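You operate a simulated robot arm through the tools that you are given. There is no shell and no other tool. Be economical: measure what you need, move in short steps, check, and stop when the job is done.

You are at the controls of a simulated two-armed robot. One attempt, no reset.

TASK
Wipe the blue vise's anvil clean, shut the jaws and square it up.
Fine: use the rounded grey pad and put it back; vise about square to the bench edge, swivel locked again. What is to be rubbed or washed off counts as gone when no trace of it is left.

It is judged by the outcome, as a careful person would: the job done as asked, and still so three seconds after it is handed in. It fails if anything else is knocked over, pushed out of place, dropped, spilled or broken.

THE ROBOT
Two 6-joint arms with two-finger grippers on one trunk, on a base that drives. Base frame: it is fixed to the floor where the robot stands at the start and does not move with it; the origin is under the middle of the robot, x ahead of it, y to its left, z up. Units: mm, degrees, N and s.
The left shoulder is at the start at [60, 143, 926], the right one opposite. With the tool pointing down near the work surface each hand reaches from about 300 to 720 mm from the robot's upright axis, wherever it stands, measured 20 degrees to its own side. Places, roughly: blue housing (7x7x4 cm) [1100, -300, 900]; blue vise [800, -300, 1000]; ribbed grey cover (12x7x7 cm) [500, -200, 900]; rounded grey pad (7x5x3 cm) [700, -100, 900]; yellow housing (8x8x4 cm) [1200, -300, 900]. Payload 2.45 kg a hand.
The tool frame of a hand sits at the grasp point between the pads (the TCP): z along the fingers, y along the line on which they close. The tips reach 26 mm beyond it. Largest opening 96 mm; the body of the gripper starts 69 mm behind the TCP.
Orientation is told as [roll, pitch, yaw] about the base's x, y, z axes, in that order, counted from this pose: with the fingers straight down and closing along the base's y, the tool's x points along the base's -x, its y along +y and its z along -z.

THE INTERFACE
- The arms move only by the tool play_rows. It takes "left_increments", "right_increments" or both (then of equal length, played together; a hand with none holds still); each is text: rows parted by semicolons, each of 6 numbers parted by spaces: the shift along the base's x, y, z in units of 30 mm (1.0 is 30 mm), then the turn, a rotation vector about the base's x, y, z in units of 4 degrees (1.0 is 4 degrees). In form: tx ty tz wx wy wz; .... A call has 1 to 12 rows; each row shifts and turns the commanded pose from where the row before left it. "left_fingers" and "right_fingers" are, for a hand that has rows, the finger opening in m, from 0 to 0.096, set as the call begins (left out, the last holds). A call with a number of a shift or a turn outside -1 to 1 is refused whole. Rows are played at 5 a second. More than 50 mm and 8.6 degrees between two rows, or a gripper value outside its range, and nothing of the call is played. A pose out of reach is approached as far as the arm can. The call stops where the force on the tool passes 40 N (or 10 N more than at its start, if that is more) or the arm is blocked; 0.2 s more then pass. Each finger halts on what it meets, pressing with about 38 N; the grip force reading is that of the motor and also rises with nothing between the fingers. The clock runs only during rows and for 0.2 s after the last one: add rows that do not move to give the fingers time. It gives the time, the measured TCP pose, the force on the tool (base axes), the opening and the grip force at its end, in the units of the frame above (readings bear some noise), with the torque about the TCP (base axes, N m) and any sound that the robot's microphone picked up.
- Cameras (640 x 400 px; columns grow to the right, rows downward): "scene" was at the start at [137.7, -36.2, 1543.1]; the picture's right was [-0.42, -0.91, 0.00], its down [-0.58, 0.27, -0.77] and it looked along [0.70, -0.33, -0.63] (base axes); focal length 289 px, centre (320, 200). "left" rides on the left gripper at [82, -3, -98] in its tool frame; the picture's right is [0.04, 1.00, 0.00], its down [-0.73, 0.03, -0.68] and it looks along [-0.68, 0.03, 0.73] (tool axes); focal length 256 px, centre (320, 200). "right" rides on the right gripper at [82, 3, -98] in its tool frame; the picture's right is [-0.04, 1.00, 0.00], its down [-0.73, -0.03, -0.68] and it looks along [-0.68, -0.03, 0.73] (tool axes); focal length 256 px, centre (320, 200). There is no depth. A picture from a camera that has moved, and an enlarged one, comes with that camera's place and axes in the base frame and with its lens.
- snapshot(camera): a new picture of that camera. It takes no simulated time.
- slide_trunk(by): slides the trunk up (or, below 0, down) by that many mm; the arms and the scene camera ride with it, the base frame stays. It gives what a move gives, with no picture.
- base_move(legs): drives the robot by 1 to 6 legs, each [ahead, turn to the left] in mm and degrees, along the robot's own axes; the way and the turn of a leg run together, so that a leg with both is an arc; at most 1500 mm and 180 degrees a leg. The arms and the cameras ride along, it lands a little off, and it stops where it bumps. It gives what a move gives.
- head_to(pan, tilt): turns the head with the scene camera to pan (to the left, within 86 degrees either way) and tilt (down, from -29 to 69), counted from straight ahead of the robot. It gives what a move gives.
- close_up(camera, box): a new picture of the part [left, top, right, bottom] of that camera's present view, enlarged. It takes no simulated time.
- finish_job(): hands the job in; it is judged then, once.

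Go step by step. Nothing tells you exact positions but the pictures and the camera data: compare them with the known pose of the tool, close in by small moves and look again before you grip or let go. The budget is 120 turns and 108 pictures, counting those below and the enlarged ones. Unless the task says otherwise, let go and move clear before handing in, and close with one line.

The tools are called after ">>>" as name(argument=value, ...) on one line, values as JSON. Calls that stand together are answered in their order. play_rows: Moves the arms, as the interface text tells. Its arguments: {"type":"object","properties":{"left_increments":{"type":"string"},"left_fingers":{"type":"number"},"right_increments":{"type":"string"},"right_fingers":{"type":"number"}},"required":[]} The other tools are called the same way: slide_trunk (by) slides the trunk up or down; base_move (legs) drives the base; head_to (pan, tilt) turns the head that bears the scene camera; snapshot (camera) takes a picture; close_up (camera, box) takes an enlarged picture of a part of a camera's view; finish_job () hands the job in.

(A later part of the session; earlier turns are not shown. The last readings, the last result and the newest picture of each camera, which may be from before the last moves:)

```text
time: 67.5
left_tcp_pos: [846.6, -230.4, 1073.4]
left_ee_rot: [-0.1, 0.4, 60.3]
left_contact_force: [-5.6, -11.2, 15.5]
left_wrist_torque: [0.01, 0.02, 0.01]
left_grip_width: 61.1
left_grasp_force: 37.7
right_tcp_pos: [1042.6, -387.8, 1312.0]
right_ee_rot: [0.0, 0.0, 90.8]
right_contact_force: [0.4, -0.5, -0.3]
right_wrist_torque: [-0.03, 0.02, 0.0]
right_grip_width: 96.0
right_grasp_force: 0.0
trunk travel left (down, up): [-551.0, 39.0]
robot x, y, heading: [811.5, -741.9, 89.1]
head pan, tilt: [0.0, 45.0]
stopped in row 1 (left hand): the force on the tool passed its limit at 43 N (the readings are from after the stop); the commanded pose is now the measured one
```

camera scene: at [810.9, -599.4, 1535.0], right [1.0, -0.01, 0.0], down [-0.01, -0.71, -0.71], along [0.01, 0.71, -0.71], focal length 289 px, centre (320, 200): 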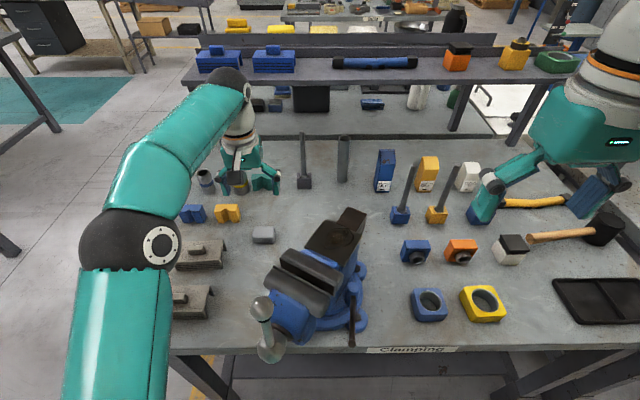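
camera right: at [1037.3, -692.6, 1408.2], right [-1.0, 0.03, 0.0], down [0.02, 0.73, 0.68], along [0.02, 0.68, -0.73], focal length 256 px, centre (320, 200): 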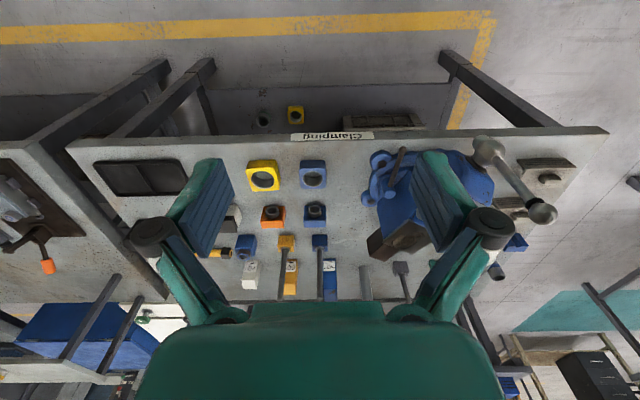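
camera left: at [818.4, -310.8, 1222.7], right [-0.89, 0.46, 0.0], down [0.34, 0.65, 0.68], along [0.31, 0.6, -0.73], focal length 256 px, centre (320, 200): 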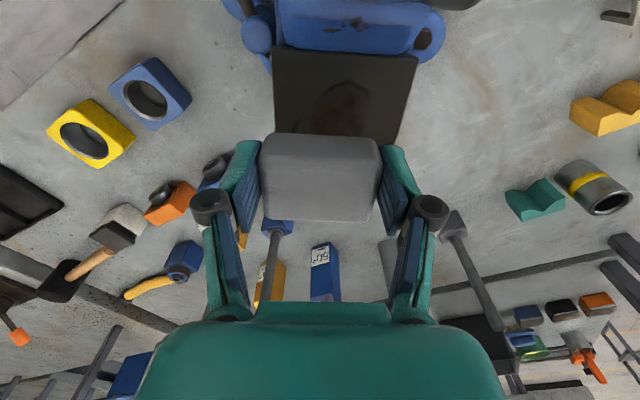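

>>> play_rows(left_increments="0 0 -0.05 0 0 0;0.212 0.34 0 0 0 0;0.212 0.34 0 0 0 0;-0.212 -0.34 0 0 0 0;-0.212 -0.34 0 0 0 0;-0.212 -0.34 0 0 0 0;-0.212 -0.34 0 0 0 0;0.212 0.34 0 0 0 0;0.212 0.34 0 0 0 0;0.212 0.34 0 0 0 0;0.212 0.34 0 0 0 0;0 0 0 0 0 0")

>>> close_up(camera="scene", box=[250, 180, 390, 300])

```text
time: 68.6
left_tcp_pos: [849.8, -221.3, 1074.8]
left_ee_rot: [-0.2, -1.0, 60.3]
left_contact_force: [-0.2, 0.7, -0.8]
left_wrist_torque: [0.02, -0.06, 0.0]
left_grip_width: 60.6
left_grasp_force: 38.5
right_tcp_pos: [1040.7, -387.9, 1312.6]
right_ee_rot: [-0.1, -0.1, 90.7]
right_contact_force: [-1.4, -0.9, 0.7]
right_wrist_torque: [0.01, -0.04, 0.03]
right_grip_width: 96.0
right_grasp_force: 0.1
trunk travel left (down, up): [-551.0, 39.0]
robot x, y, heading: [808.5, -736.8, 89.2]
head pan, tilt: [0.0, 45.0]
stopped in row 5 (left hand): the force on the tool passed its limit at 40 N (the readings are from after the stop); the commanded pose is now the measured one
```

```text
3.33 times, centred on (320, 240) of scene
camera zoom: at [808.8, -599.4, 1534.3], right [1.0, -0.01, 0.0], down [-0.01, -0.71, -0.71], along [0.01, 0.71, -0.71], focal length 962 px, centre (320, 67)
```

zoom: 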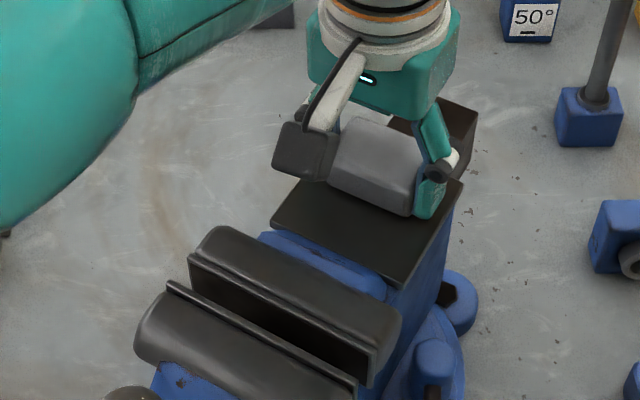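

The front of the plate already looks clean. I'll use lighter pressure and slower strokes for the rear and both sides.

>>> play_rows(left_increments="0 0 -0.06 0 0 0;0.106 0.17 0 0 0 0;0.106 0.17 0 0 0 0;0.106 0.17 0 0 0 0;0.17 -0.1 0 0 0 0;0.17 -0.1 0 0 0 0;-0.106 -0.17 0 0 0 0;-0.106 -0.17 0 0 0 0;-0.106 -0.17 0 0 0 0;-0.106 -0.17 0 0 0 0;-0.106 -0.17 0 0 0 0;-0.106 -0.17 0 0 0 0")

>>> play_rows(left_increments="-0.106 -0.17 0 0 0 0;-0.106 -0.17 0 0 0 0;-0.17 0.1 0 0 0 0;-0.17 0.1 0 0 0 0;-0.17 0.1 0 0 0 0;-0.17 0.1 0 0 0 0;0.106 0.17 0 0 0 0;0.106 0.17 0 0 0 0;0.106 0.17 0 0 0 0;0.106 0.17 0 0 0 0;0.106 0.17 0 0 0 0;0.106 0.17 0 0 0 0")

```text
time: 71.2
left_tcp_pos: [853.0, -239.6, 1074.1]
left_ee_rot: [-0.1, -1.3, 60.4]
left_contact_force: [7.6, 11.7, 22.2]
left_wrist_torque: [0.09, 0.0, -0.01]
left_grip_width: 60.6
left_grasp_force: 38.3
right_tcp_pos: [1044.6, -386.9, 1312.0]
right_ee_rot: [0.0, 0.1, 90.8]
right_contact_force: [0.3, 0.4, 0.6]
right_wrist_torque: [-0.02, -0.03, 0.02]
right_grip_width: 96.0
right_grasp_force: 0.2
trunk travel left (down, up): [-551.0, 39.0]
robot x, y, heading: [808.1, -740.3, 89.4]
head pan, tilt: [0.0, 45.0]
```

```text
time: 73.8
left_tcp_pos: [844.9, -208.9, 1073.3]
left_ee_rot: [-0.1, -1.0, 60.3]
left_contact_force: [-4.7, -4.2, 7.6]
left_wrist_torque: [-0.21, 0.2, -0.01]
left_grip_width: 60.4
left_grasp_force: 37.9
right_tcp_pos: [1042.7, -387.9, 1311.9]
right_ee_rot: [0.0, -0.1, 90.7]
right_contact_force: [-0.1, 0.5, 0.5]
right_wrist_torque: [-0.04, 0.05, 0.05]
right_grip_width: 96.1
right_grasp_force: 0.1
trunk travel left (down, up): [-551.0, 39.0]
robot x, y, heading: [810.4, -742.8, 89.4]
head pan, tilt: [0.0, 45.0]
```

Good contact. One more sweep across the rear, then I'll lift and look.

>>> play_rows(left_increments="0.106 0.17 0 0 0 0;0.106 0.17 0 0 0 0;0.17 -0.1 0 0 0 0;0.17 -0.1 0 0 0 0;0.17 -0.1 0 0 0 0;0.17 -0.1 0 0 0 0;-0.106 -0.17 0 0 0 0;-0.106 -0.17 0 0 0 0;-0.106 -0.17 0 0 0 0;-0.17 0.1 0 0 0 0;-0.17 0.1 0 0 0 0;-0.106 -0.17 0 0 0 0")

>>> play_rows(left_increments="0 0 0.5 0 0 0;0 0.5 0.5 0 0 0;0 1 0.5 0 0 0;0 1 0 0 0 0;0 0.8 0 0 0 0;0 0 0 0 0 0")

>>> close_up(camera="scene", box=[260, 180, 400, 300])

```text
time: 76.4
left_tcp_pos: [848.6, -222.1, 1073.2]
left_ee_rot: [-0.1, -1.0, 60.4]
left_contact_force: [2.8, 4.0, 6.6]
left_wrist_torque: [0.01, -0.05, 0.0]
left_grip_width: 60.4
left_grasp_force: 37.9
right_tcp_pos: [1044.0, -386.5, 1311.7]
right_ee_rot: [0.1, -0.1, 90.7]
right_contact_force: [0.4, 0.0, -0.3]
right_wrist_torque: [0.01, 0.02, -0.03]
right_grip_width: 96.0
right_grasp_force: 0.1
trunk travel left (down, up): [-551.0, 39.0]
robot x, y, heading: [810.0, -738.0, 89.2]
head pan, tilt: [0.0, 45.0]
```

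```text
time: 77.8
left_tcp_pos: [841.0, -155.0, 1110.3]
left_ee_rot: [0.0, -0.9, 60.3]
left_contact_force: [0.5, -0.6, -0.2]
left_wrist_torque: [0.01, 0.04, -0.01]
left_grip_width: 60.9
left_grasp_force: 37.7
left hand out of reach, approached as far as the arm can: row 4, 5
right_tcp_pos: [1043.9, -386.7, 1312.0]
right_ee_rot: [0.0, 0.0, 90.8]
right_contact_force: [1.1, 0.0, -0.3]
right_wrist_torque: [0.02, -0.03, 0.03]
right_grip_width: 95.9
right_grasp_force: 0.0
trunk travel left (down, up): [-551.0, 39.0]
robot x, y, heading: [807.1, -739.4, 89.2]
head pan, tilt: [0.0, 45.0]
```

```text
3.33 times, centred on (330, 240) of scene
camera zoom: at [811.4, -598.1, 1534.8], right [1.0, -0.01, 0.0], down [-0.01, -0.71, -0.71], along [0.01, 0.71, -0.71], focal length 962 px, centre (287, 67)
```

zoom: 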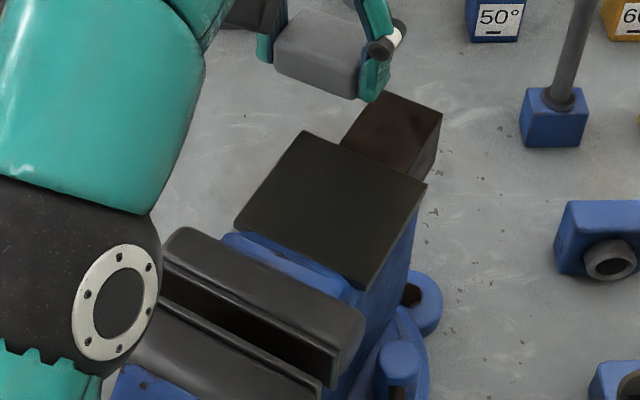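

>>> close_up(camera="scene", box=[300, 205, 365, 275])

>>> close_up(camera="left", box=[220, 0, 460, 150])

```text
5.71 times, centred on (332, 240) of scene
camera zoom: at [811.4, -598.1, 1534.8], right [1.0, -0.01, 0.0], down [-0.01, -0.71, -0.71], along [0.01, 0.71, -0.71], focal length 1649 px, centre (249, -29)
```

zoom: 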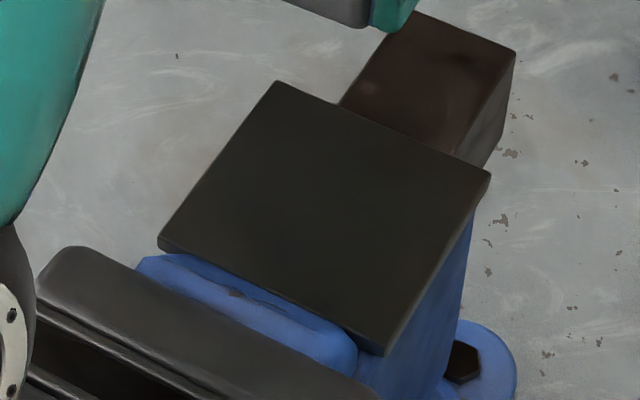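

```text
2.67 times, centred on (340, 75) of left
camera zoom: at [802.3, -229.3, 1208.2], right [-0.89, 0.46, 0.0], down [0.33, 0.64, 0.69], along [0.32, 0.61, -0.72], focal length 683 px, centre (267, 533)
```

zoom: 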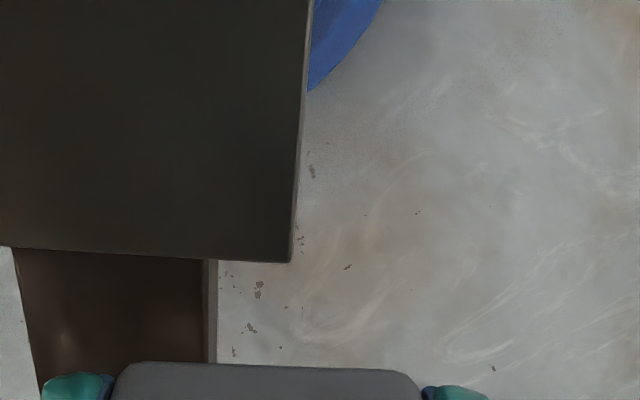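

The anvil is uniformly clean. Now I'll return the pad to its place at about (656, -91), turned back as it was.

>>> play_rows(left_increments="-1 0 0 0 0 0;-1 0 0 0 0 1;-1 0 0 0 0 1;-1 0 0 0 0 1;-1 0.4 -0.9 0 0 1;-1 0.4 -0.9 0 0 1;0 0.6 -0.9 0 0 1;0 0.6 -0.9 0 0 1;-0.1 0.1 -0.9 0 0 0.6;-0.1 0.05 -0.9 0 0 0;0 0 0 0 0 0")

>>> snapshot(camera="left")

```text
time: 80.2
left_tcp_pos: [657.6, -89.2, 949.5]
left_ee_rot: [-0.2, -0.9, 90.7]
left_contact_force: [1.0, 0.0, 0.1]
left_wrist_torque: [0.04, 0.0, 0.01]
left_grip_width: 60.9
left_grasp_force: 38.0
right_tcp_pos: [1044.0, -387.0, 1312.2]
right_ee_rot: [-0.1, 0.0, 90.8]
right_contact_force: [0.1, 0.0, -0.1]
right_wrist_torque: [0.0, -0.02, 0.0]
right_grip_width: 96.0
right_grasp_force: 0.0
trunk travel left (down, up): [-551.0, 39.0]
robot x, y, heading: [812.3, -743.3, 89.0]
head pan, tilt: [0.0, 45.0]
```

```text
72 pictures are left
camera left: at [663.1, -173.3, 1046.4], right [-1.0, -0.05, 0.0], down [-0.04, 0.72, 0.69], along [-0.04, 0.69, -0.72], focal length 256 px, centre (320, 200)
```

left: 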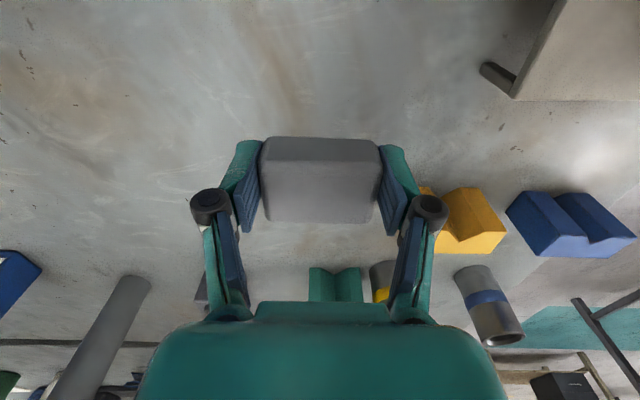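

>>> play_rows(left_increments="-0.05 -0.05 -0.6 0 0 0;0 0 -0.5 0 0 0;0 0 -0.35 0 0 0;0 0 -0.1 0 0 0;0 0 -0.1 0 0 0;0 0 0 0 0 0")

```text
time: 81.6
left_tcp_pos: [655.3, -91.7, 899.2]
left_ee_rot: [-0.1, -1.0, 90.8]
left_contact_force: [-0.1, 0.0, -0.2]
left_wrist_torque: [-0.02, -0.04, 0.03]
left_grip_width: 61.0
left_grasp_force: 38.1
right_tcp_pos: [1044.3, -386.1, 1312.4]
right_ee_rot: [0.0, 0.0, 90.8]
right_contact_force: [-0.3, 0.1, -0.2]
right_wrist_torque: [-0.02, 0.01, 0.0]
right_grip_width: 96.0
right_grasp_force: 0.0
trunk travel left (down, up): [-551.0, 39.0]
robot x, y, heading: [812.5, -741.7, 89.2]
head pan, tilt: [0.0, 45.0]
```

>>> play_rows(left_increments="0 0 -0.07 0 0 0;0 0 -0.07 0 0 0;0 0 0 0 0 0")

```text
time: 82.4
left_tcp_pos: [654.8, -91.4, 897.9]
left_ee_rot: [-0.1, -1.4, 90.8]
left_contact_force: [-0.4, 1.1, 23.4]
left_wrist_torque: [-0.32, 0.03, -0.02]
left_grip_width: 60.7
left_grasp_force: 38.4
right_tcp_pos: [1043.4, -389.6, 1313.8]
right_ee_rot: [0.0, 0.0, 90.8]
right_contact_force: [0.4, 0.1, -0.7]
right_wrist_torque: [-0.01, 0.01, -0.01]
right_grip_width: 95.8
right_grasp_force: 0.1
trunk travel left (down, up): [-551.0, 39.0]
robot x, y, heading: [811.1, -740.2, 88.9]
head pan, tilt: [0.0, 45.0]
```

On the bench. I'll ease off, release, and rise.

>>> play_rows(left_increments="0 0 0.08 0 0 0;0 0 0 0 0 0")

>>> play_rows(left_increments="0 0 0 0 0 0;0 0 0 0 0 0;0 0 0 0 0 0;0 0 0 0 0 0", left_fingers=0.09)

>>> play_rows(left_increments="0 0 0.5 0 0 0;0 0 0.9 0 0 0;0 0 0.9 0 0 0;0 0 0.9 0 0 0;0 -0.4 0.9 0 0 0;0 -0.9 0.9 0 0 0;0 -0.9 0.9 0 0 0;-0.6 -0.9 0.9 0 0 0;-0.6 -0.9 0.9 0 0 0;-0.6 -0.9 0.9 0 0 0;-0.6 -0.9 0.9 0 0 0;0 0 0 0 0 0")

>>> snapshot(camera="scene")

```text
time: 83.0
left_tcp_pos: [656.1, -91.0, 897.9]
left_ee_rot: [0.0, -1.3, 90.8]
left_contact_force: [1.4, 4.4, 21.2]
left_wrist_torque: [0.02, 0.02, 0.02]
left_grip_width: 61.1
left_grasp_force: 37.8
right_tcp_pos: [1044.8, -388.4, 1313.1]
right_ee_rot: [0.1, 0.0, 90.9]
right_contact_force: [1.1, 1.2, -0.5]
right_wrist_torque: [0.02, 0.0, -0.02]
right_grip_width: 95.9
right_grasp_force: 0.1
trunk travel left (down, up): [-551.0, 39.0]
robot x, y, heading: [808.1, -740.5, 89.1]
head pan, tilt: [0.0, 45.0]
```

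```text
time: 84.0
left_tcp_pos: [654.9, -90.4, 895.6]
left_ee_rot: [-0.1, -0.8, 90.7]
left_contact_force: [0.3, -0.5, -0.3]
left_wrist_torque: [0.02, 0.04, 0.03]
left_grip_width: 89.9
left_grasp_force: 0.0
right_tcp_pos: [1042.4, -387.0, 1311.0]
right_ee_rot: [0.0, -0.1, 90.9]
right_contact_force: [0.2, 0.0, -0.3]
right_wrist_torque: [-0.01, 0.02, -0.02]
right_grip_width: 95.9
right_grasp_force: 0.0
trunk travel left (down, up): [-551.0, 39.0]
robot x, y, heading: [808.7, -741.4, 89.0]
head pan, tilt: [0.0, 45.0]
```

```text
time: 86.6
left_tcp_pos: [585.1, -266.0, 1180.1]
left_ee_rot: [-0.1, -0.9, 90.7]
left_contact_force: [0.0, 0.0, -0.4]
left_wrist_torque: [-0.01, -0.01, 0.0]
left_grip_width: 90.3
left_grasp_force: 0.1
right_tcp_pos: [1042.5, -385.4, 1311.7]
right_ee_rot: [0.0, 0.0, 90.9]
right_contact_force: [0.2, 0.0, -0.2]
right_wrist_torque: [0.0, 0.03, 0.01]
right_grip_width: 95.9
right_grasp_force: 0.0
trunk travel left (down, up): [-551.0, 39.0]
robot x, y, heading: [809.9, -738.0, 89.2]
head pan, tilt: [0.0, 45.0]
```

```text
71 pictures are left
camera scene: at [811.0, -596.9, 1534.7], right [1.0, -0.01, 0.0], down [-0.01, -0.71, -0.71], along [0.01, 0.71, -0.71], focal length 289 px, centre (320, 200)
```

scene: 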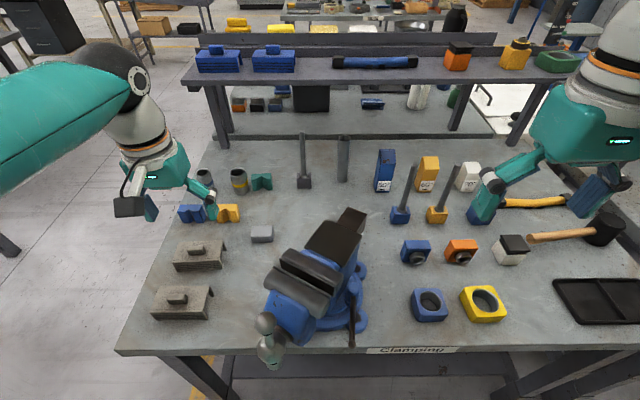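

The pad is back and clear. The crank bar looks slightly different, so I'll check it closely.

>>> close_up(camera="scene", box=[240, 250, 380, 370])

>>> snapshot(camera="right")

>>> snapshot(camera="left")

```text
3.33 times, centred on (310, 310) of scene
camera zoom: at [811.0, -596.9, 1534.7], right [1.0, -0.01, 0.0], down [-0.01, -0.71, -0.71], along [0.01, 0.71, -0.71], focal length 962 px, centre (353, -167)
```

zoom: 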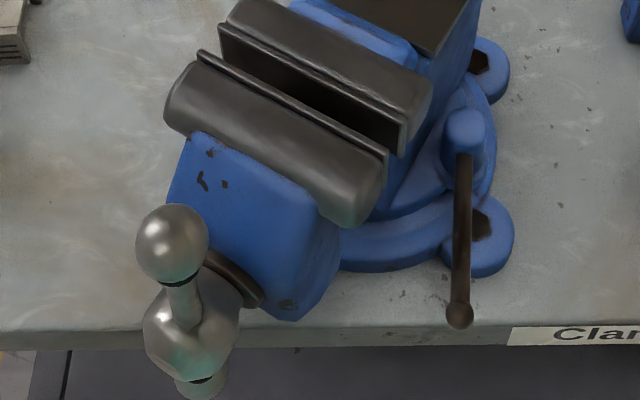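

```text
69 pictures are left
camera right: at [1040.4, -466.5, 1409.1], right [-1.0, 0.03, 0.0], down [0.02, 0.73, 0.68], along [0.02, 0.68, -0.73], focal length 256 px, centre (320, 200)
```

right: 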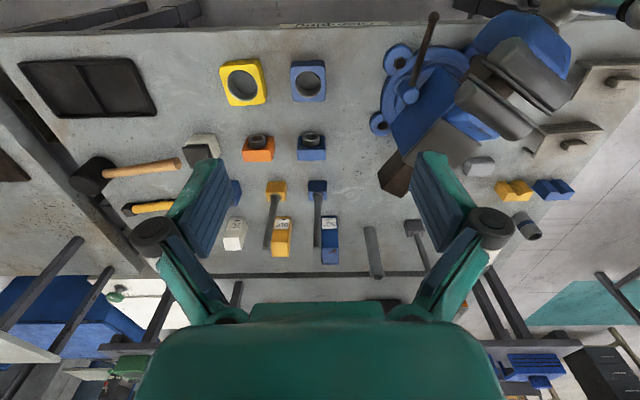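

```text
68 pictures are left
camera left: at [589.2, -349.8, 1278.5], right [-1.0, -0.05, 0.0], down [-0.04, 0.72, 0.69], along [-0.03, 0.69, -0.72], focal length 256 px, centre (320, 200)
```

left: 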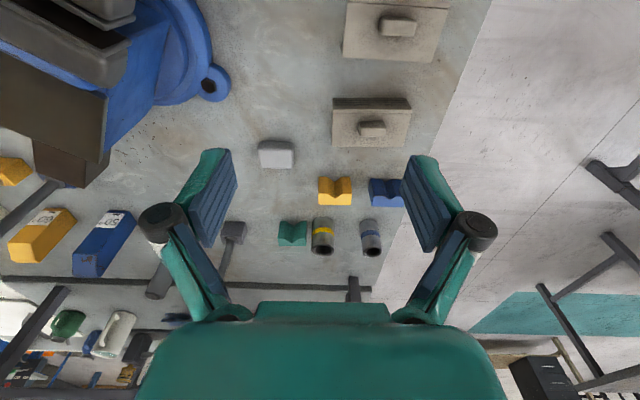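

The tommy bar has slid through its hub a bit, which is harmless. Next is the swivel lock: the lever's pivot is near (888, -300) and its end near (872, -401). I'll back up a little for arm room and bring the right hand to look at it.

>>> base_move(legs=[[-130, 0]])

>>> play_rows(right_increments="-0.75 0.1 -0.8 0 0 0;-0.75 0.1 -0.8 0 0 0;-0.75 0.1 -0.8 0 0 0;-0.75 0.1 -0.8 0 0 0;-0.75 0.1 -0.8 0 0 0;-0.75 0.1 -0.8 0 0 0;-0.6 0.1 -0.8 0 0 0;0 0 0 0 0 0", right_fingers=0.05)

>>> snapshot(camera="right")

>>> snapshot(camera="scene")

```text
time: 87.9
left_tcp_pos: [581.2, -401.9, 1182.4]
left_ee_rot: [-0.1, -1.1, 90.9]
left_contact_force: [0.4, 0.1, 0.4]
left_wrist_torque: [0.05, -0.02, 0.01]
left_grip_width: 90.1
left_grasp_force: 0.0
right_tcp_pos: [1039.6, -519.1, 1313.9]
right_ee_rot: [0.0, -0.1, 90.9]
right_contact_force: [0.7, -0.5, 0.5]
right_wrist_torque: [0.07, 0.03, -0.01]
right_grip_width: 95.8
right_grasp_force: 0.1
trunk travel left (down, up): [-551.0, 39.0]
robot x, y, heading: [808.9, -868.0, 89.4]
head pan, tilt: [0.0, 45.0]
```

```text
time: 89.7
left_tcp_pos: [581.7, -400.0, 1183.2]
left_ee_rot: [-0.1, -1.0, 91.0]
left_contact_force: [-0.9, 0.3, 0.4]
left_wrist_torque: [0.04, -0.03, 0.02]
left_grip_width: 90.2
left_grasp_force: 0.2
right_tcp_pos: [888.4, -495.8, 1143.3]
right_ee_rot: [0.0, -0.1, 91.0]
right_contact_force: [-0.1, -0.1, 0.1]
right_wrist_torque: [0.0, 0.03, -0.01]
right_grip_width: 50.2
right_grasp_force: 0.1
trunk travel left (down, up): [-551.0, 39.0]
robot x, y, heading: [807.9, -871.9, 89.4]
head pan, tilt: [0.0, 45.0]
```

```text
67 pictures are left
camera right: at [885.0, -576.7, 1240.4], right [-1.0, 0.02, 0.0], down [0.02, 0.73, 0.68], along [0.01, 0.68, -0.73], focal length 256 px, centre (320, 200)
```

right: 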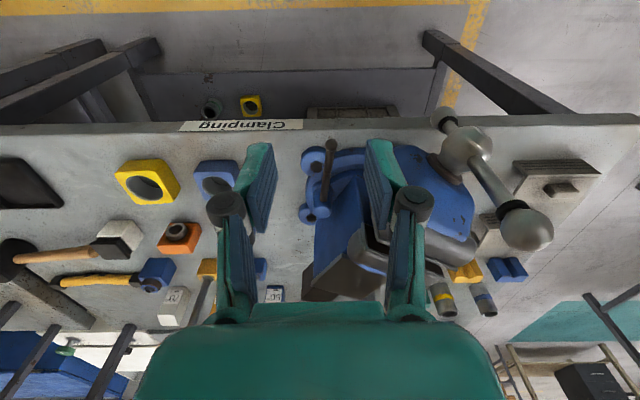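

```text
66 pictures are left
camera scene: at [808.8, -730.0, 1534.9], right [1.0, -0.01, 0.0], down [-0.01, -0.71, -0.71], along [0.01, 0.71, -0.71], focal length 289 px, centre (320, 200)
```

scene: 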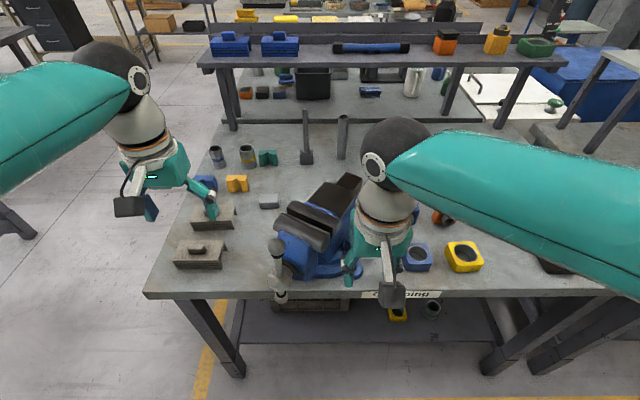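

The lever end is confirmed at about (870, -397, 948). I'll lower the right hand so the open fingers straddle it.

>>> play_rows(right_increments="-0.05 0.8 -0.4 0 0 0;-0.05 0.8 -0.7 0 0 0;-0.05 0.8 -0.9 0 0 0;-0.05 0.8 -0.9 0 0 0;0 0 -0.9 0 0 0;0 0 -0.9 0 0 0;0 0 -0.5 0 0 0;0 0 0 0 0 0")

>>> snapshot(camera="right")

```text
time: 91.5
left_tcp_pos: [580.4, -399.3, 1180.5]
left_ee_rot: [-0.1, -1.0, 91.1]
left_contact_force: [0.6, 0.4, -0.2]
left_wrist_torque: [0.01, 0.02, 0.02]
left_grip_width: 90.1
left_grasp_force: 0.1
right_tcp_pos: [880.9, -403.0, 989.0]
right_ee_rot: [0.0, 0.0, 91.1]
right_contact_force: [0.2, 0.3, 0.5]
right_wrist_torque: [0.0, 0.01, 0.0]
right_grip_width: 50.3
right_grasp_force: 0.0
trunk travel left (down, up): [-551.0, 39.0]
robot x, y, heading: [805.4, -874.2, 89.3]
head pan, tilt: [0.0, 45.0]
```

```text
65 pictures are left
camera right: at [877.5, -483.6, 1086.0], right [-1.0, 0.02, 0.0], down [0.02, 0.73, 0.68], along [0.01, 0.68, -0.73], focal length 256 px, centre (320, 200)
```

right: 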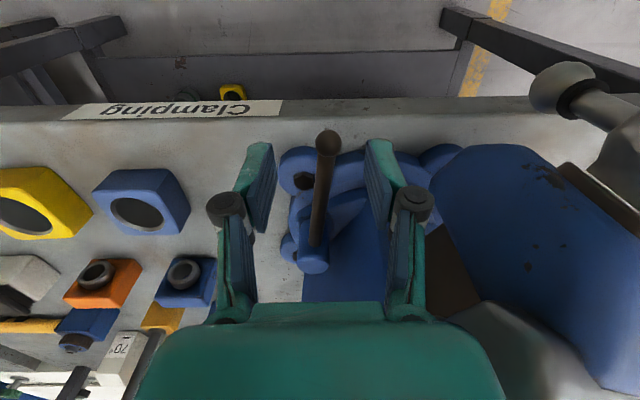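

The lever end is between the fingers. I'll move in slightly and lower around the rod, then push its end toward +x (counter-clockwise) to see if it loosens.

>>> play_rows(right_increments="0.13 0.25 0 0 0 0;0.13 0.25 0 0 0 0;0 0 -0.45 0 0 0;0 0 -0.45 0 0 0;0 0 0 0 0 0")

>>> play_rows(right_increments="-0.1 0 0 0 0 0;0.3 0 0 0 0 0;0.3 0 0 0 0 0;0.3 0 0 0 0 0;0 0 0 0 0 0", right_fingers=0.03)

>>> snapshot(camera="right")

```text
time: 92.7
left_tcp_pos: [581.7, -398.8, 1181.2]
left_ee_rot: [0.0, -1.1, 91.0]
left_contact_force: [0.1, -0.6, -0.1]
left_wrist_torque: [-0.01, -0.02, 0.0]
left_grip_width: 90.2
left_grasp_force: 0.0
right_tcp_pos: [888.9, -385.4, 961.4]
right_ee_rot: [0.0, 0.0, 91.0]
right_contact_force: [0.2, -0.1, -0.1]
right_wrist_torque: [0.0, -0.04, -0.02]
right_grip_width: 50.2
right_grasp_force: 0.1
trunk travel left (down, up): [-551.0, 39.0]
robot x, y, heading: [807.3, -872.1, 89.5]
head pan, tilt: [0.0, 45.0]
```

```text
time: 93.9
left_tcp_pos: [581.2, -399.2, 1181.6]
left_ee_rot: [-0.2, -1.0, 91.1]
left_contact_force: [0.4, -0.3, -0.1]
left_wrist_torque: [0.02, 0.0, 0.03]
left_grip_width: 90.1
left_grasp_force: 0.1
right_tcp_pos: [912.5, -386.1, 963.2]
right_ee_rot: [0.1, 0.0, 91.0]
right_contact_force: [-2.2, -0.5, -0.5]
right_wrist_torque: [-0.04, 0.0, -0.01]
right_grip_width: 30.8
right_grasp_force: 1.0
trunk travel left (down, up): [-551.0, 39.0]
robot x, y, heading: [808.3, -870.9, 89.2]
head pan, tilt: [0.0, 45.0]
```

```text
64 pictures are left
camera right: at [910.2, -466.8, 1059.7], right [-1.0, 0.02, 0.0], down [0.02, 0.73, 0.68], along [0.01, 0.68, -0.73], focal length 256 px, centre (320, 200)
```

right: 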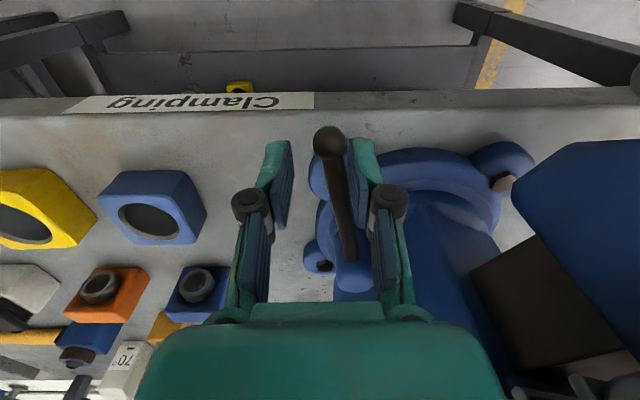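

The lever swings freely with about 2 N. I'll keep swinging it counter-clockwise on its arc.

>>> play_rows(right_increments="0.26 0.05 0 0 0 1;0.25 0.07 0 0 0 1;0.24 0.1 0 0 0 1;0.23 0.12 0 0 0 1;0.22 0.14 0 0 0 1;0.21 0.16 0 0 0 1;0.2 0.17 0 0 0 1;0.18 0.19 0 0 0 1;0.16 0.2 0 0 0 1;0.14 0.22 0 0 0 1;0 0 0 0 0 0")

>>> snapshot(camera="right")

>>> snapshot(camera="scene")

```text
time: 96.3
left_tcp_pos: [582.1, -398.8, 1181.2]
left_ee_rot: [0.0, -1.0, 91.1]
left_contact_force: [-0.2, -0.5, 0.1]
left_wrist_torque: [-0.01, -0.01, 0.01]
left_grip_width: 90.3
left_grasp_force: 0.0
right_tcp_pos: [976.3, -343.9, 962.3]
right_ee_rot: [0.1, 0.1, 131.1]
right_contact_force: [-1.5, -1.0, 1.0]
right_wrist_torque: [-0.01, 0.05, 0.01]
right_grip_width: 31.2
right_grasp_force: 0.4
trunk travel left (down, up): [-551.0, 39.0]
robot x, y, heading: [809.7, -873.0, 89.3]
head pan, tilt: [0.0, 45.0]
```

```text
63 pictures are left
camera right: at [1026.7, -406.1, 1058.9], right [-0.78, -0.63, 0.0], down [-0.46, 0.57, 0.68], along [-0.43, 0.53, -0.73], focal length 256 px, centre (320, 200)
```

right: 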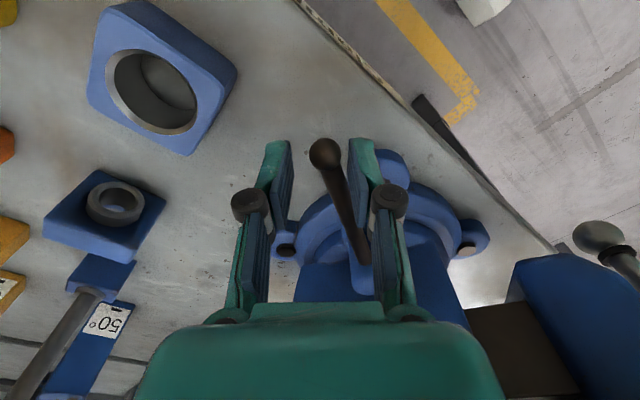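

```text
62 pictures are left
camera scene: at [808.3, -729.7, 1534.9], right [1.0, -0.01, 0.0], down [-0.01, -0.71, -0.71], along [0.01, 0.71, -0.71], focal length 289 px, centre (320, 200)
```

scene: 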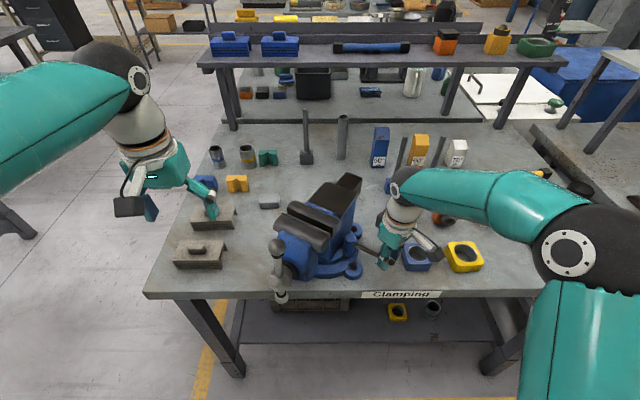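

The lever is now about 60° round. To test the swivel I'll push the tail of the vise in -x with the right hand, so first I'll lift it off the lever, straighten it and drive forward for reach.

>>> play_rows(right_increments="-0.1 -0.05 0.5 0 0 0;0 0 0.95 0 0 0;0 0 0.95 0 0 -1;0 0 0.95 0 0 -1;0 0 0.95 0 0 -1;0 0 0.95 0 0 -1;0 0 0.95 0 0 -1;0 0 0 0 0 -1;0 0 0 0 0 -1;0 0 0 0 0 -1;0 0 0 0 0 -1;0 0 0 0 0 -1", right_fingers=0.03)

>>> base_move(legs=[[130, 0]])

>>> snapshot(camera="right")

>>> snapshot(camera="scene")

```text
time: 98.9
left_tcp_pos: [580.6, -398.2, 1181.6]
left_ee_rot: [0.0, -0.9, 91.0]
left_contact_force: [0.4, 0.0, 0.0]
left_wrist_torque: [-0.01, 0.0, 0.03]
left_grip_width: 89.8
left_grasp_force: 0.2
right_tcp_pos: [973.2, -343.8, 1149.8]
right_ee_rot: [0.0, 0.0, 91.1]
right_contact_force: [-0.4, 0.7, 1.0]
right_wrist_torque: [-0.05, 0.02, 0.01]
right_grip_width: 29.7
right_grasp_force: 0.1
trunk travel left (down, up): [-551.0, 39.0]
robot x, y, heading: [809.5, -872.7, 89.3]
head pan, tilt: [0.0, 45.0]
```

```text
time: 100.2
left_tcp_pos: [583.1, -265.5, 1180.8]
left_ee_rot: [-0.1, -0.9, 91.0]
left_contact_force: [-0.9, 0.0, -0.1]
left_wrist_torque: [-0.05, 0.01, -0.03]
left_grip_width: 90.3
left_grasp_force: 0.0
right_tcp_pos: [974.5, -211.0, 1147.5]
right_ee_rot: [0.0, 0.1, 91.1]
right_contact_force: [0.3, -0.3, -0.5]
right_wrist_torque: [-0.04, 0.03, 0.01]
right_grip_width: 30.0
right_grasp_force: 0.1
trunk travel left (down, up): [-551.0, 39.0]
robot x, y, heading: [805.9, -739.0, 89.4]
head pan, tilt: [0.0, 45.0]
```

```text
61 pictures are left
camera right: at [971.7, -291.4, 1244.3], right [-1.0, 0.02, 0.0], down [0.02, 0.73, 0.68], along [0.01, 0.68, -0.74], focal length 256 px, centre (320, 200)
```

right: 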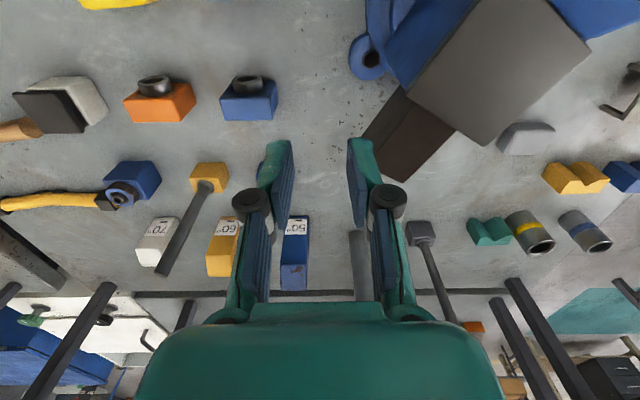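

```text
60 pictures are left
camera scene: at [809.9, -595.2, 1534.6], right [1.0, -0.01, 0.0], down [-0.01, -0.71, -0.71], along [0.01, 0.71, -0.71], focal length 289 px, centre (320, 200)
```

scene: 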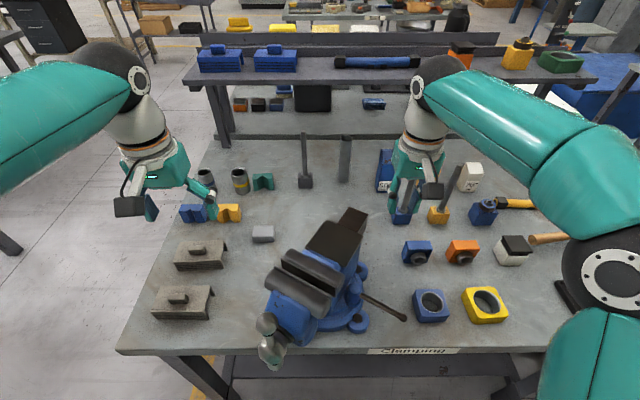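

The tail's +x corner is near (927, -150). I'll lower the closed right fingers beside it at x≈985.

>>> play_rows(right_increments="0.2 0.9 -0.5 0 0 0;0.15 0.8 -0.8 0 0 0;0 0 -0.9 0 0 0;0 0 -0.9 0 0 0;0 0 -0.8 0 0 0;0 0 0 0 0 0", right_fingers=0.0)

>>> snapshot(camera="right")

```text
time: 101.6
left_tcp_pos: [582.5, -267.4, 1181.4]
left_ee_rot: [-0.2, -1.0, 91.0]
left_contact_force: [0.3, -0.1, 0.5]
left_wrist_torque: [0.02, -0.05, -0.02]
left_grip_width: 90.3
left_grasp_force: 0.0
right_tcp_pos: [986.4, -161.7, 1030.5]
right_ee_rot: [0.0, 0.0, 91.1]
right_contact_force: [-0.2, 0.4, -0.7]
right_wrist_torque: [-0.01, -0.03, 0.01]
right_grip_width: 0.0
right_grasp_force: 28.7
trunk travel left (down, up): [-551.0, 39.0]
robot x, y, heading: [814.6, -740.6, 89.2]
head pan, tilt: [0.0, 45.0]
```

```text
59 pictures are left
camera right: at [982.0, -242.3, 1127.8], right [-1.0, 0.02, 0.0], down [0.02, 0.73, 0.68], along [0.01, 0.68, -0.73], focal length 256 px, centre (320, 200)
```

right: 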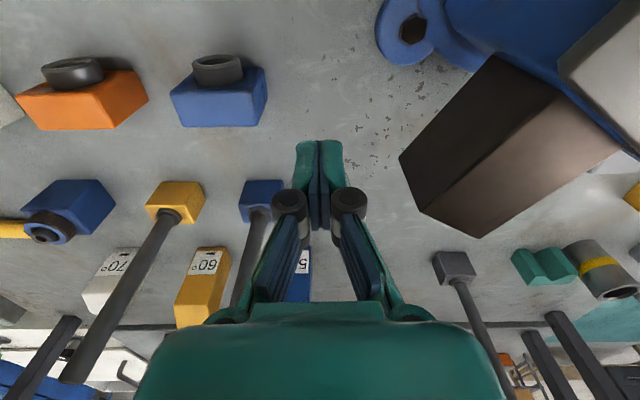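

>>> play_rows(right_increments="-0.4 0 0 0 0 0;-0.4 0 0 0 0 0;-0.3 0 0 0 0 0;-0.3 0 0 0 0 0;-0.3 0 0 0 0 0;-0.3 0 0 0 0 0;0 0 0 0 0 0")

>>> snapshot(camera="scene")

```text
time: 103.2
left_tcp_pos: [581.6, -267.8, 1182.3]
left_ee_rot: [-0.1, -1.0, 91.0]
left_contact_force: [0.2, -0.1, 0.8]
left_wrist_torque: [0.02, -0.02, -0.03]
left_grip_width: 89.7
left_grasp_force: 0.0
right_tcp_pos: [925.4, -161.6, 1030.9]
right_ee_rot: [0.1, 0.0, 91.2]
right_contact_force: [0.3, 1.2, -0.6]
right_wrist_torque: [0.01, 0.0, 0.0]
right_grip_width: 0.0
right_grasp_force: 28.0
trunk travel left (down, up): [-551.0, 39.0]
robot x, y, heading: [811.4, -738.0, 89.4]
head pan, tilt: [0.0, 45.0]
```

```text
58 pictures are left
camera scene: at [810.4, -597.7, 1534.8], right [1.0, -0.01, 0.0], down [-0.01, -0.71, -0.71], along [0.01, 0.71, -0.71], focal length 289 px, centre (320, 200)
```

scene: 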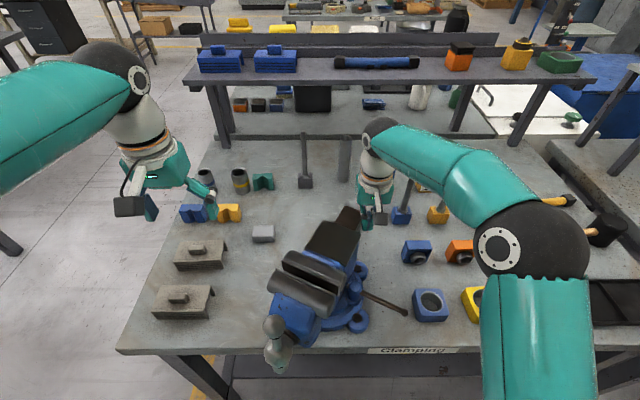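

The vise has started turning, with almost no resistance, so it's unlocked. I'll measure its angle.

>>> close_up(camera="scene", box=[240, 190, 420, 370])

```text
2.22 times, centred on (330, 280) of scene
camera zoom: at [810.4, -597.7, 1534.8], right [1.0, -0.01, 0.0], down [-0.01, -0.71, -0.71], along [0.01, 0.71, -0.71], focal length 641 px, centre (298, 22)
```

zoom: 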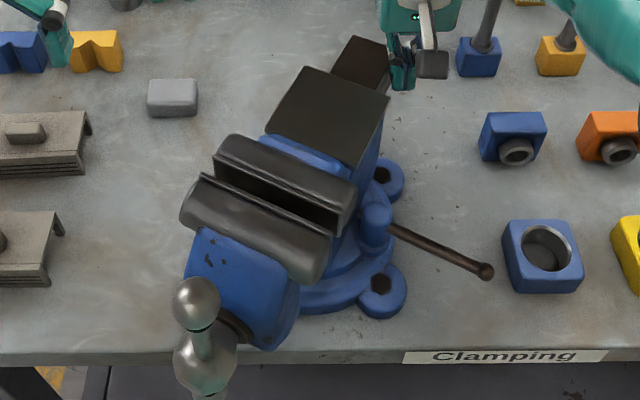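

It's now about 26° off (from about 30°). I'll keep pushing.

>>> play_rows(right_increments="-0.25 0 0 0 0 0;-0.25 0 0 0 0 0;-0.25 0 0 0 0 0;-0.25 0 0 0 0 0;-0.25 0 0 0 0 0;0 0 0 0 0 0")

>>> close_up(camera="scene", box=[240, 190, 420, 370])

```text
time: 104.6
left_tcp_pos: [582.7, -267.1, 1181.3]
left_ee_rot: [-0.1, -1.0, 91.0]
left_contact_force: [1.1, 0.5, 0.1]
left_wrist_torque: [-0.01, -0.01, 0.02]
left_grip_width: 90.1
left_grasp_force: 0.1
right_tcp_pos: [885.6, -160.5, 1032.1]
right_ee_rot: [0.1, 0.1, 91.0]
right_contact_force: [0.7, 0.1, 0.3]
right_wrist_torque: [0.0, 0.04, 0.0]
right_grip_width: 0.1
right_grasp_force: 28.6
trunk travel left (down, up): [-551.0, 39.0]
robot x, y, heading: [805.9, -735.7, 89.5]
head pan, tilt: [0.0, 45.0]
```

```text
2.22 times, centred on (330, 280) of scene
camera zoom: at [810.0, -597.7, 1534.9], right [1.0, -0.01, 0.0], down [-0.01, -0.71, -0.71], along [0.01, 0.71, -0.71], focal length 641 px, centre (298, 22)
```

zoom: 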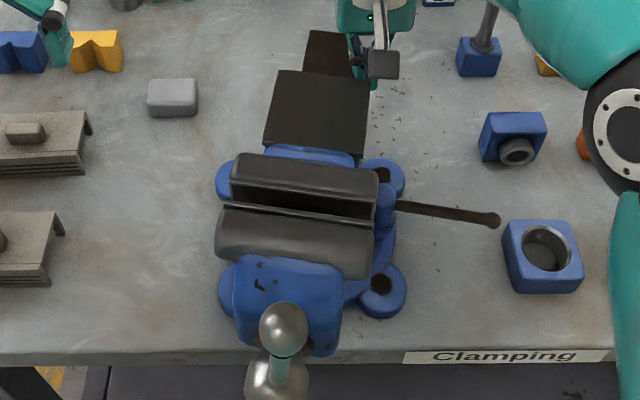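

About 8° remain; roughly 15 mm more push.

>>> play_rows(right_increments="-0.2 0 0 0 0 0;-0.15 0 0 0 0 0;-0.15 0 0 0 0 0;0 0 0 0 0 0")

>>> close_up(camera="scene", box=[240, 190, 420, 370])

```text
time: 105.6
left_tcp_pos: [582.7, -267.4, 1182.8]
left_ee_rot: [-0.1, -0.9, 91.1]
left_contact_force: [0.0, -0.1, 1.1]
left_wrist_torque: [0.02, 0.0, -0.02]
left_grip_width: 89.8
left_grasp_force: 0.1
right_tcp_pos: [872.6, -161.3, 1030.0]
right_ee_rot: [0.1, 0.0, 91.1]
right_contact_force: [2.4, 2.1, -0.7]
right_wrist_torque: [0.0, -0.02, -0.02]
right_grip_width: 0.0
right_grasp_force: 28.7
trunk travel left (down, up): [-551.0, 39.0]
robot x, y, heading: [808.1, -737.3, 89.4]
head pan, tilt: [0.0, 45.0]
```

```text
2.22 times, centred on (330, 280) of scene
camera zoom: at [810.4, -597.4, 1534.8], right [1.0, -0.01, 0.0], down [-0.01, -0.71, -0.71], along [0.01, 0.71, -0.71], focal length 641 px, centre (298, 22)
```

zoom: 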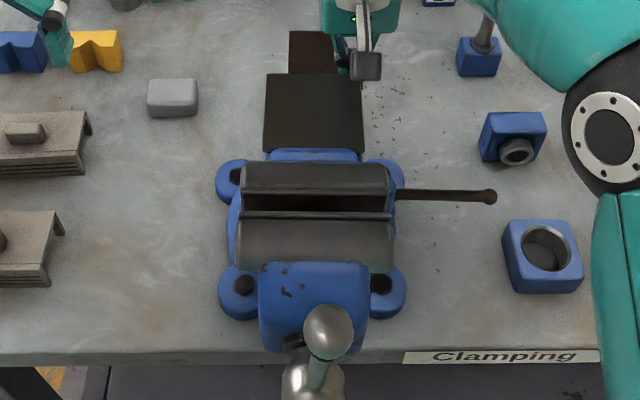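

Nearly square, with under 1° left. I'll nudge 1–2 mm more, back off in +x, and go round to the lever, which swivels with the body and now points to +x.

>>> play_rows(right_increments="-0.06 0 0 0 0 0;0 0 0 0 0 0;0.3 0 0 0 0 0;0.9 0 0 0 0 0;0.95 0 0 0 0 0;0.95 0 0 0 0 0;0.8 0 0 0 0 0;0 -0.8 0 0 0 0;0 -0.9 0 0 0 0;0 -0.5 0 0 0 0;0 0 0 0 0 0")

>>> snapshot(camera="right")

>>> close_up(camera="scene", box=[240, 190, 420, 370])

```text
time: 108.0
left_tcp_pos: [583.6, -268.1, 1183.3]
left_ee_rot: [0.0, -0.9, 91.0]
left_contact_force: [1.0, 0.2, -0.6]
left_wrist_torque: [-0.02, -0.02, 0.01]
left_grip_width: 90.0
left_grasp_force: 0.1
right_tcp_pos: [988.9, -227.4, 1029.3]
right_ee_rot: [0.0, 0.0, 91.2]
right_contact_force: [-0.1, 0.4, 0.1]
right_wrist_torque: [-0.02, 0.0, 0.02]
right_grip_width: 0.1
right_grasp_force: 28.6
trunk travel left (down, up): [-551.0, 39.0]
robot x, y, heading: [804.2, -737.0, 89.4]
head pan, tilt: [0.0, 45.0]
```

```text
54 pictures are left
camera right: at [986.4, -308.1, 1126.9], right [-1.0, 0.02, 0.0], down [0.02, 0.73, 0.68], along [0.01, 0.68, -0.73], focal length 256 px, centre (320, 200)
```

right: 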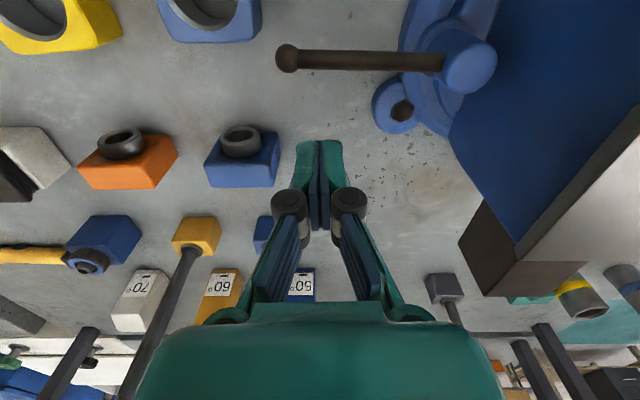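

```text
2.22 times, centred on (330, 280) of scene
camera zoom: at [809.9, -597.4, 1534.8], right [1.0, -0.01, 0.0], down [-0.01, -0.71, -0.71], along [0.01, 0.71, -0.71], focal length 641 px, centre (298, 22)
```

zoom: 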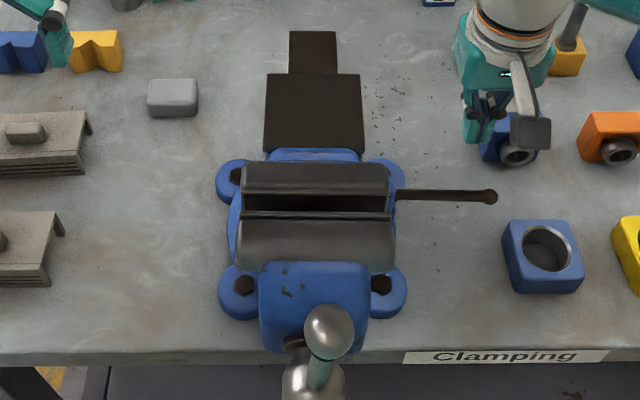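

The vise now looks square. The lever runs from (891, -261) to (1007, -264). I'll lower the closed fingers on its far side and sweep it clockwise back to its locked position.

>>> play_rows(right_increments="0 0 -0.9 0 0 0;0 0 -0.9 0 0 0;0 0 -0.5 0 0 0;0 -0.4 0 0 0 0;0 -0.4 0 0 0 0;0 -0.35 0 0 0 0;0 -0.35 0 0 0 0;-0.1 -0.4 0 0 0 0;-0.1 -0.4 0 0 0 0;0 0 0 0 0 0")

>>> snapshot(camera="right")

```text
time: 110.2
left_tcp_pos: [582.1, -268.3, 1182.6]
left_ee_rot: [-0.1, -1.0, 90.9]
left_contact_force: [-0.4, -0.5, -0.1]
left_wrist_torque: [0.03, 0.04, 0.0]
left_grip_width: 90.0
left_grasp_force: 0.0
right_tcp_pos: [980.9, -296.3, 962.6]
right_ee_rot: [0.0, 0.1, 91.1]
right_contact_force: [0.4, -0.2, -1.0]
right_wrist_torque: [0.03, -0.02, 0.03]
right_grip_width: 0.3
right_grasp_force: 27.9
trunk travel left (down, up): [-551.0, 39.0]
robot x, y, heading: [808.5, -741.9, 89.3]
head pan, tilt: [0.0, 45.0]
```

```text
52 pictures are left
camera right: at [979.0, -377.5, 1059.7], right [-1.0, 0.02, 0.0], down [0.02, 0.73, 0.68], along [0.01, 0.68, -0.73], focal length 256 px, centre (320, 200)
```

right: 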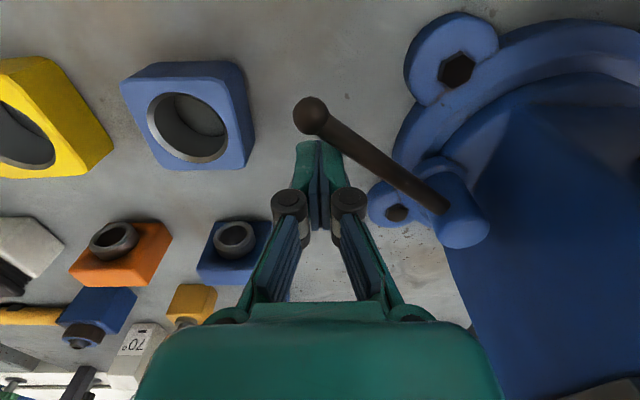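

The lever follows well (about 55°). Continuing along the arc.

>>> play_rows(right_increments="-0.1 -0.27 0 0 0 0;-0.1 -0.27 0 0 0 0;-0.13 -0.26 0 0 0 0;-0.2 -0.23 0 0 0 0;-0.2 -0.2 0 0 0 0;-0.2 -0.17 0 0 0 0;-0.15 -0.1 0 0 0 0;-0.15 -0.1 0 0 0 0;0 0 0 0 0 0")

>>> snapshot(camera="right")

>>> close_up(camera="scene", box=[240, 190, 420, 370])

```text
time: 112.0
left_tcp_pos: [583.6, -264.6, 1182.3]
left_ee_rot: [0.0, -0.9, 91.0]
left_contact_force: [0.2, 0.0, 0.4]
left_wrist_torque: [0.0, -0.02, 0.01]
left_grip_width: 89.9
left_grasp_force: 0.0
right_tcp_pos: [953.0, -338.7, 964.2]
right_ee_rot: [-0.5, -0.4, 91.1]
right_contact_force: [21.4, 8.2, -4.8]
right_wrist_torque: [0.17, -0.39, 0.17]
right_grip_width: 0.3
right_grasp_force: 28.3
trunk travel left (down, up): [-551.0, 39.0]
robot x, y, heading: [810.0, -740.1, 89.5]
head pan, tilt: [0.0, 45.0]
stopped in row 8 (right hand): the force on the tool passed its limit at 46 N (the readings are from after the stop); the commanded pose is now the measured one
```

```text
51 pictures are left
camera right: at [949.5, -420.8, 1060.8], right [-1.0, 0.02, -0.01], down [0.01, 0.73, 0.68], along [0.02, 0.68, -0.73], focal length 256 px, centre (320, 200)
```

right: 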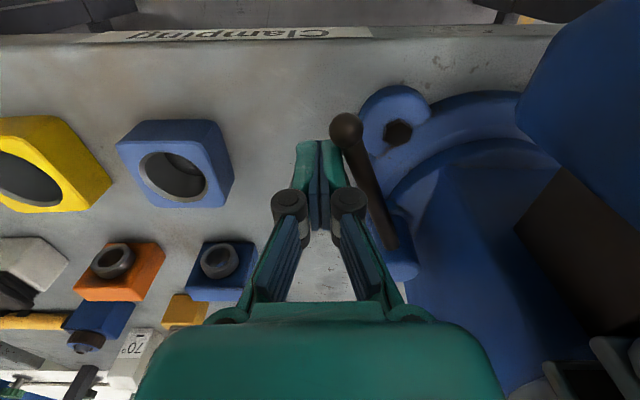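

```text
2.22 times, centred on (330, 280) of scene
camera zoom: at [811.4, -595.9, 1534.5], right [1.0, -0.01, 0.0], down [-0.01, -0.71, -0.71], along [0.01, 0.71, -0.71], focal length 641 px, centre (298, 22)
```

zoom: 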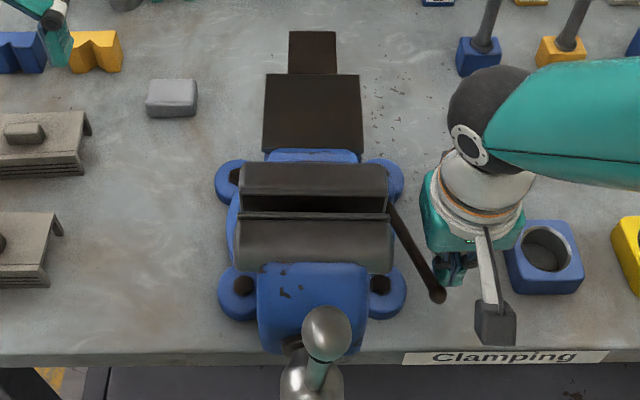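

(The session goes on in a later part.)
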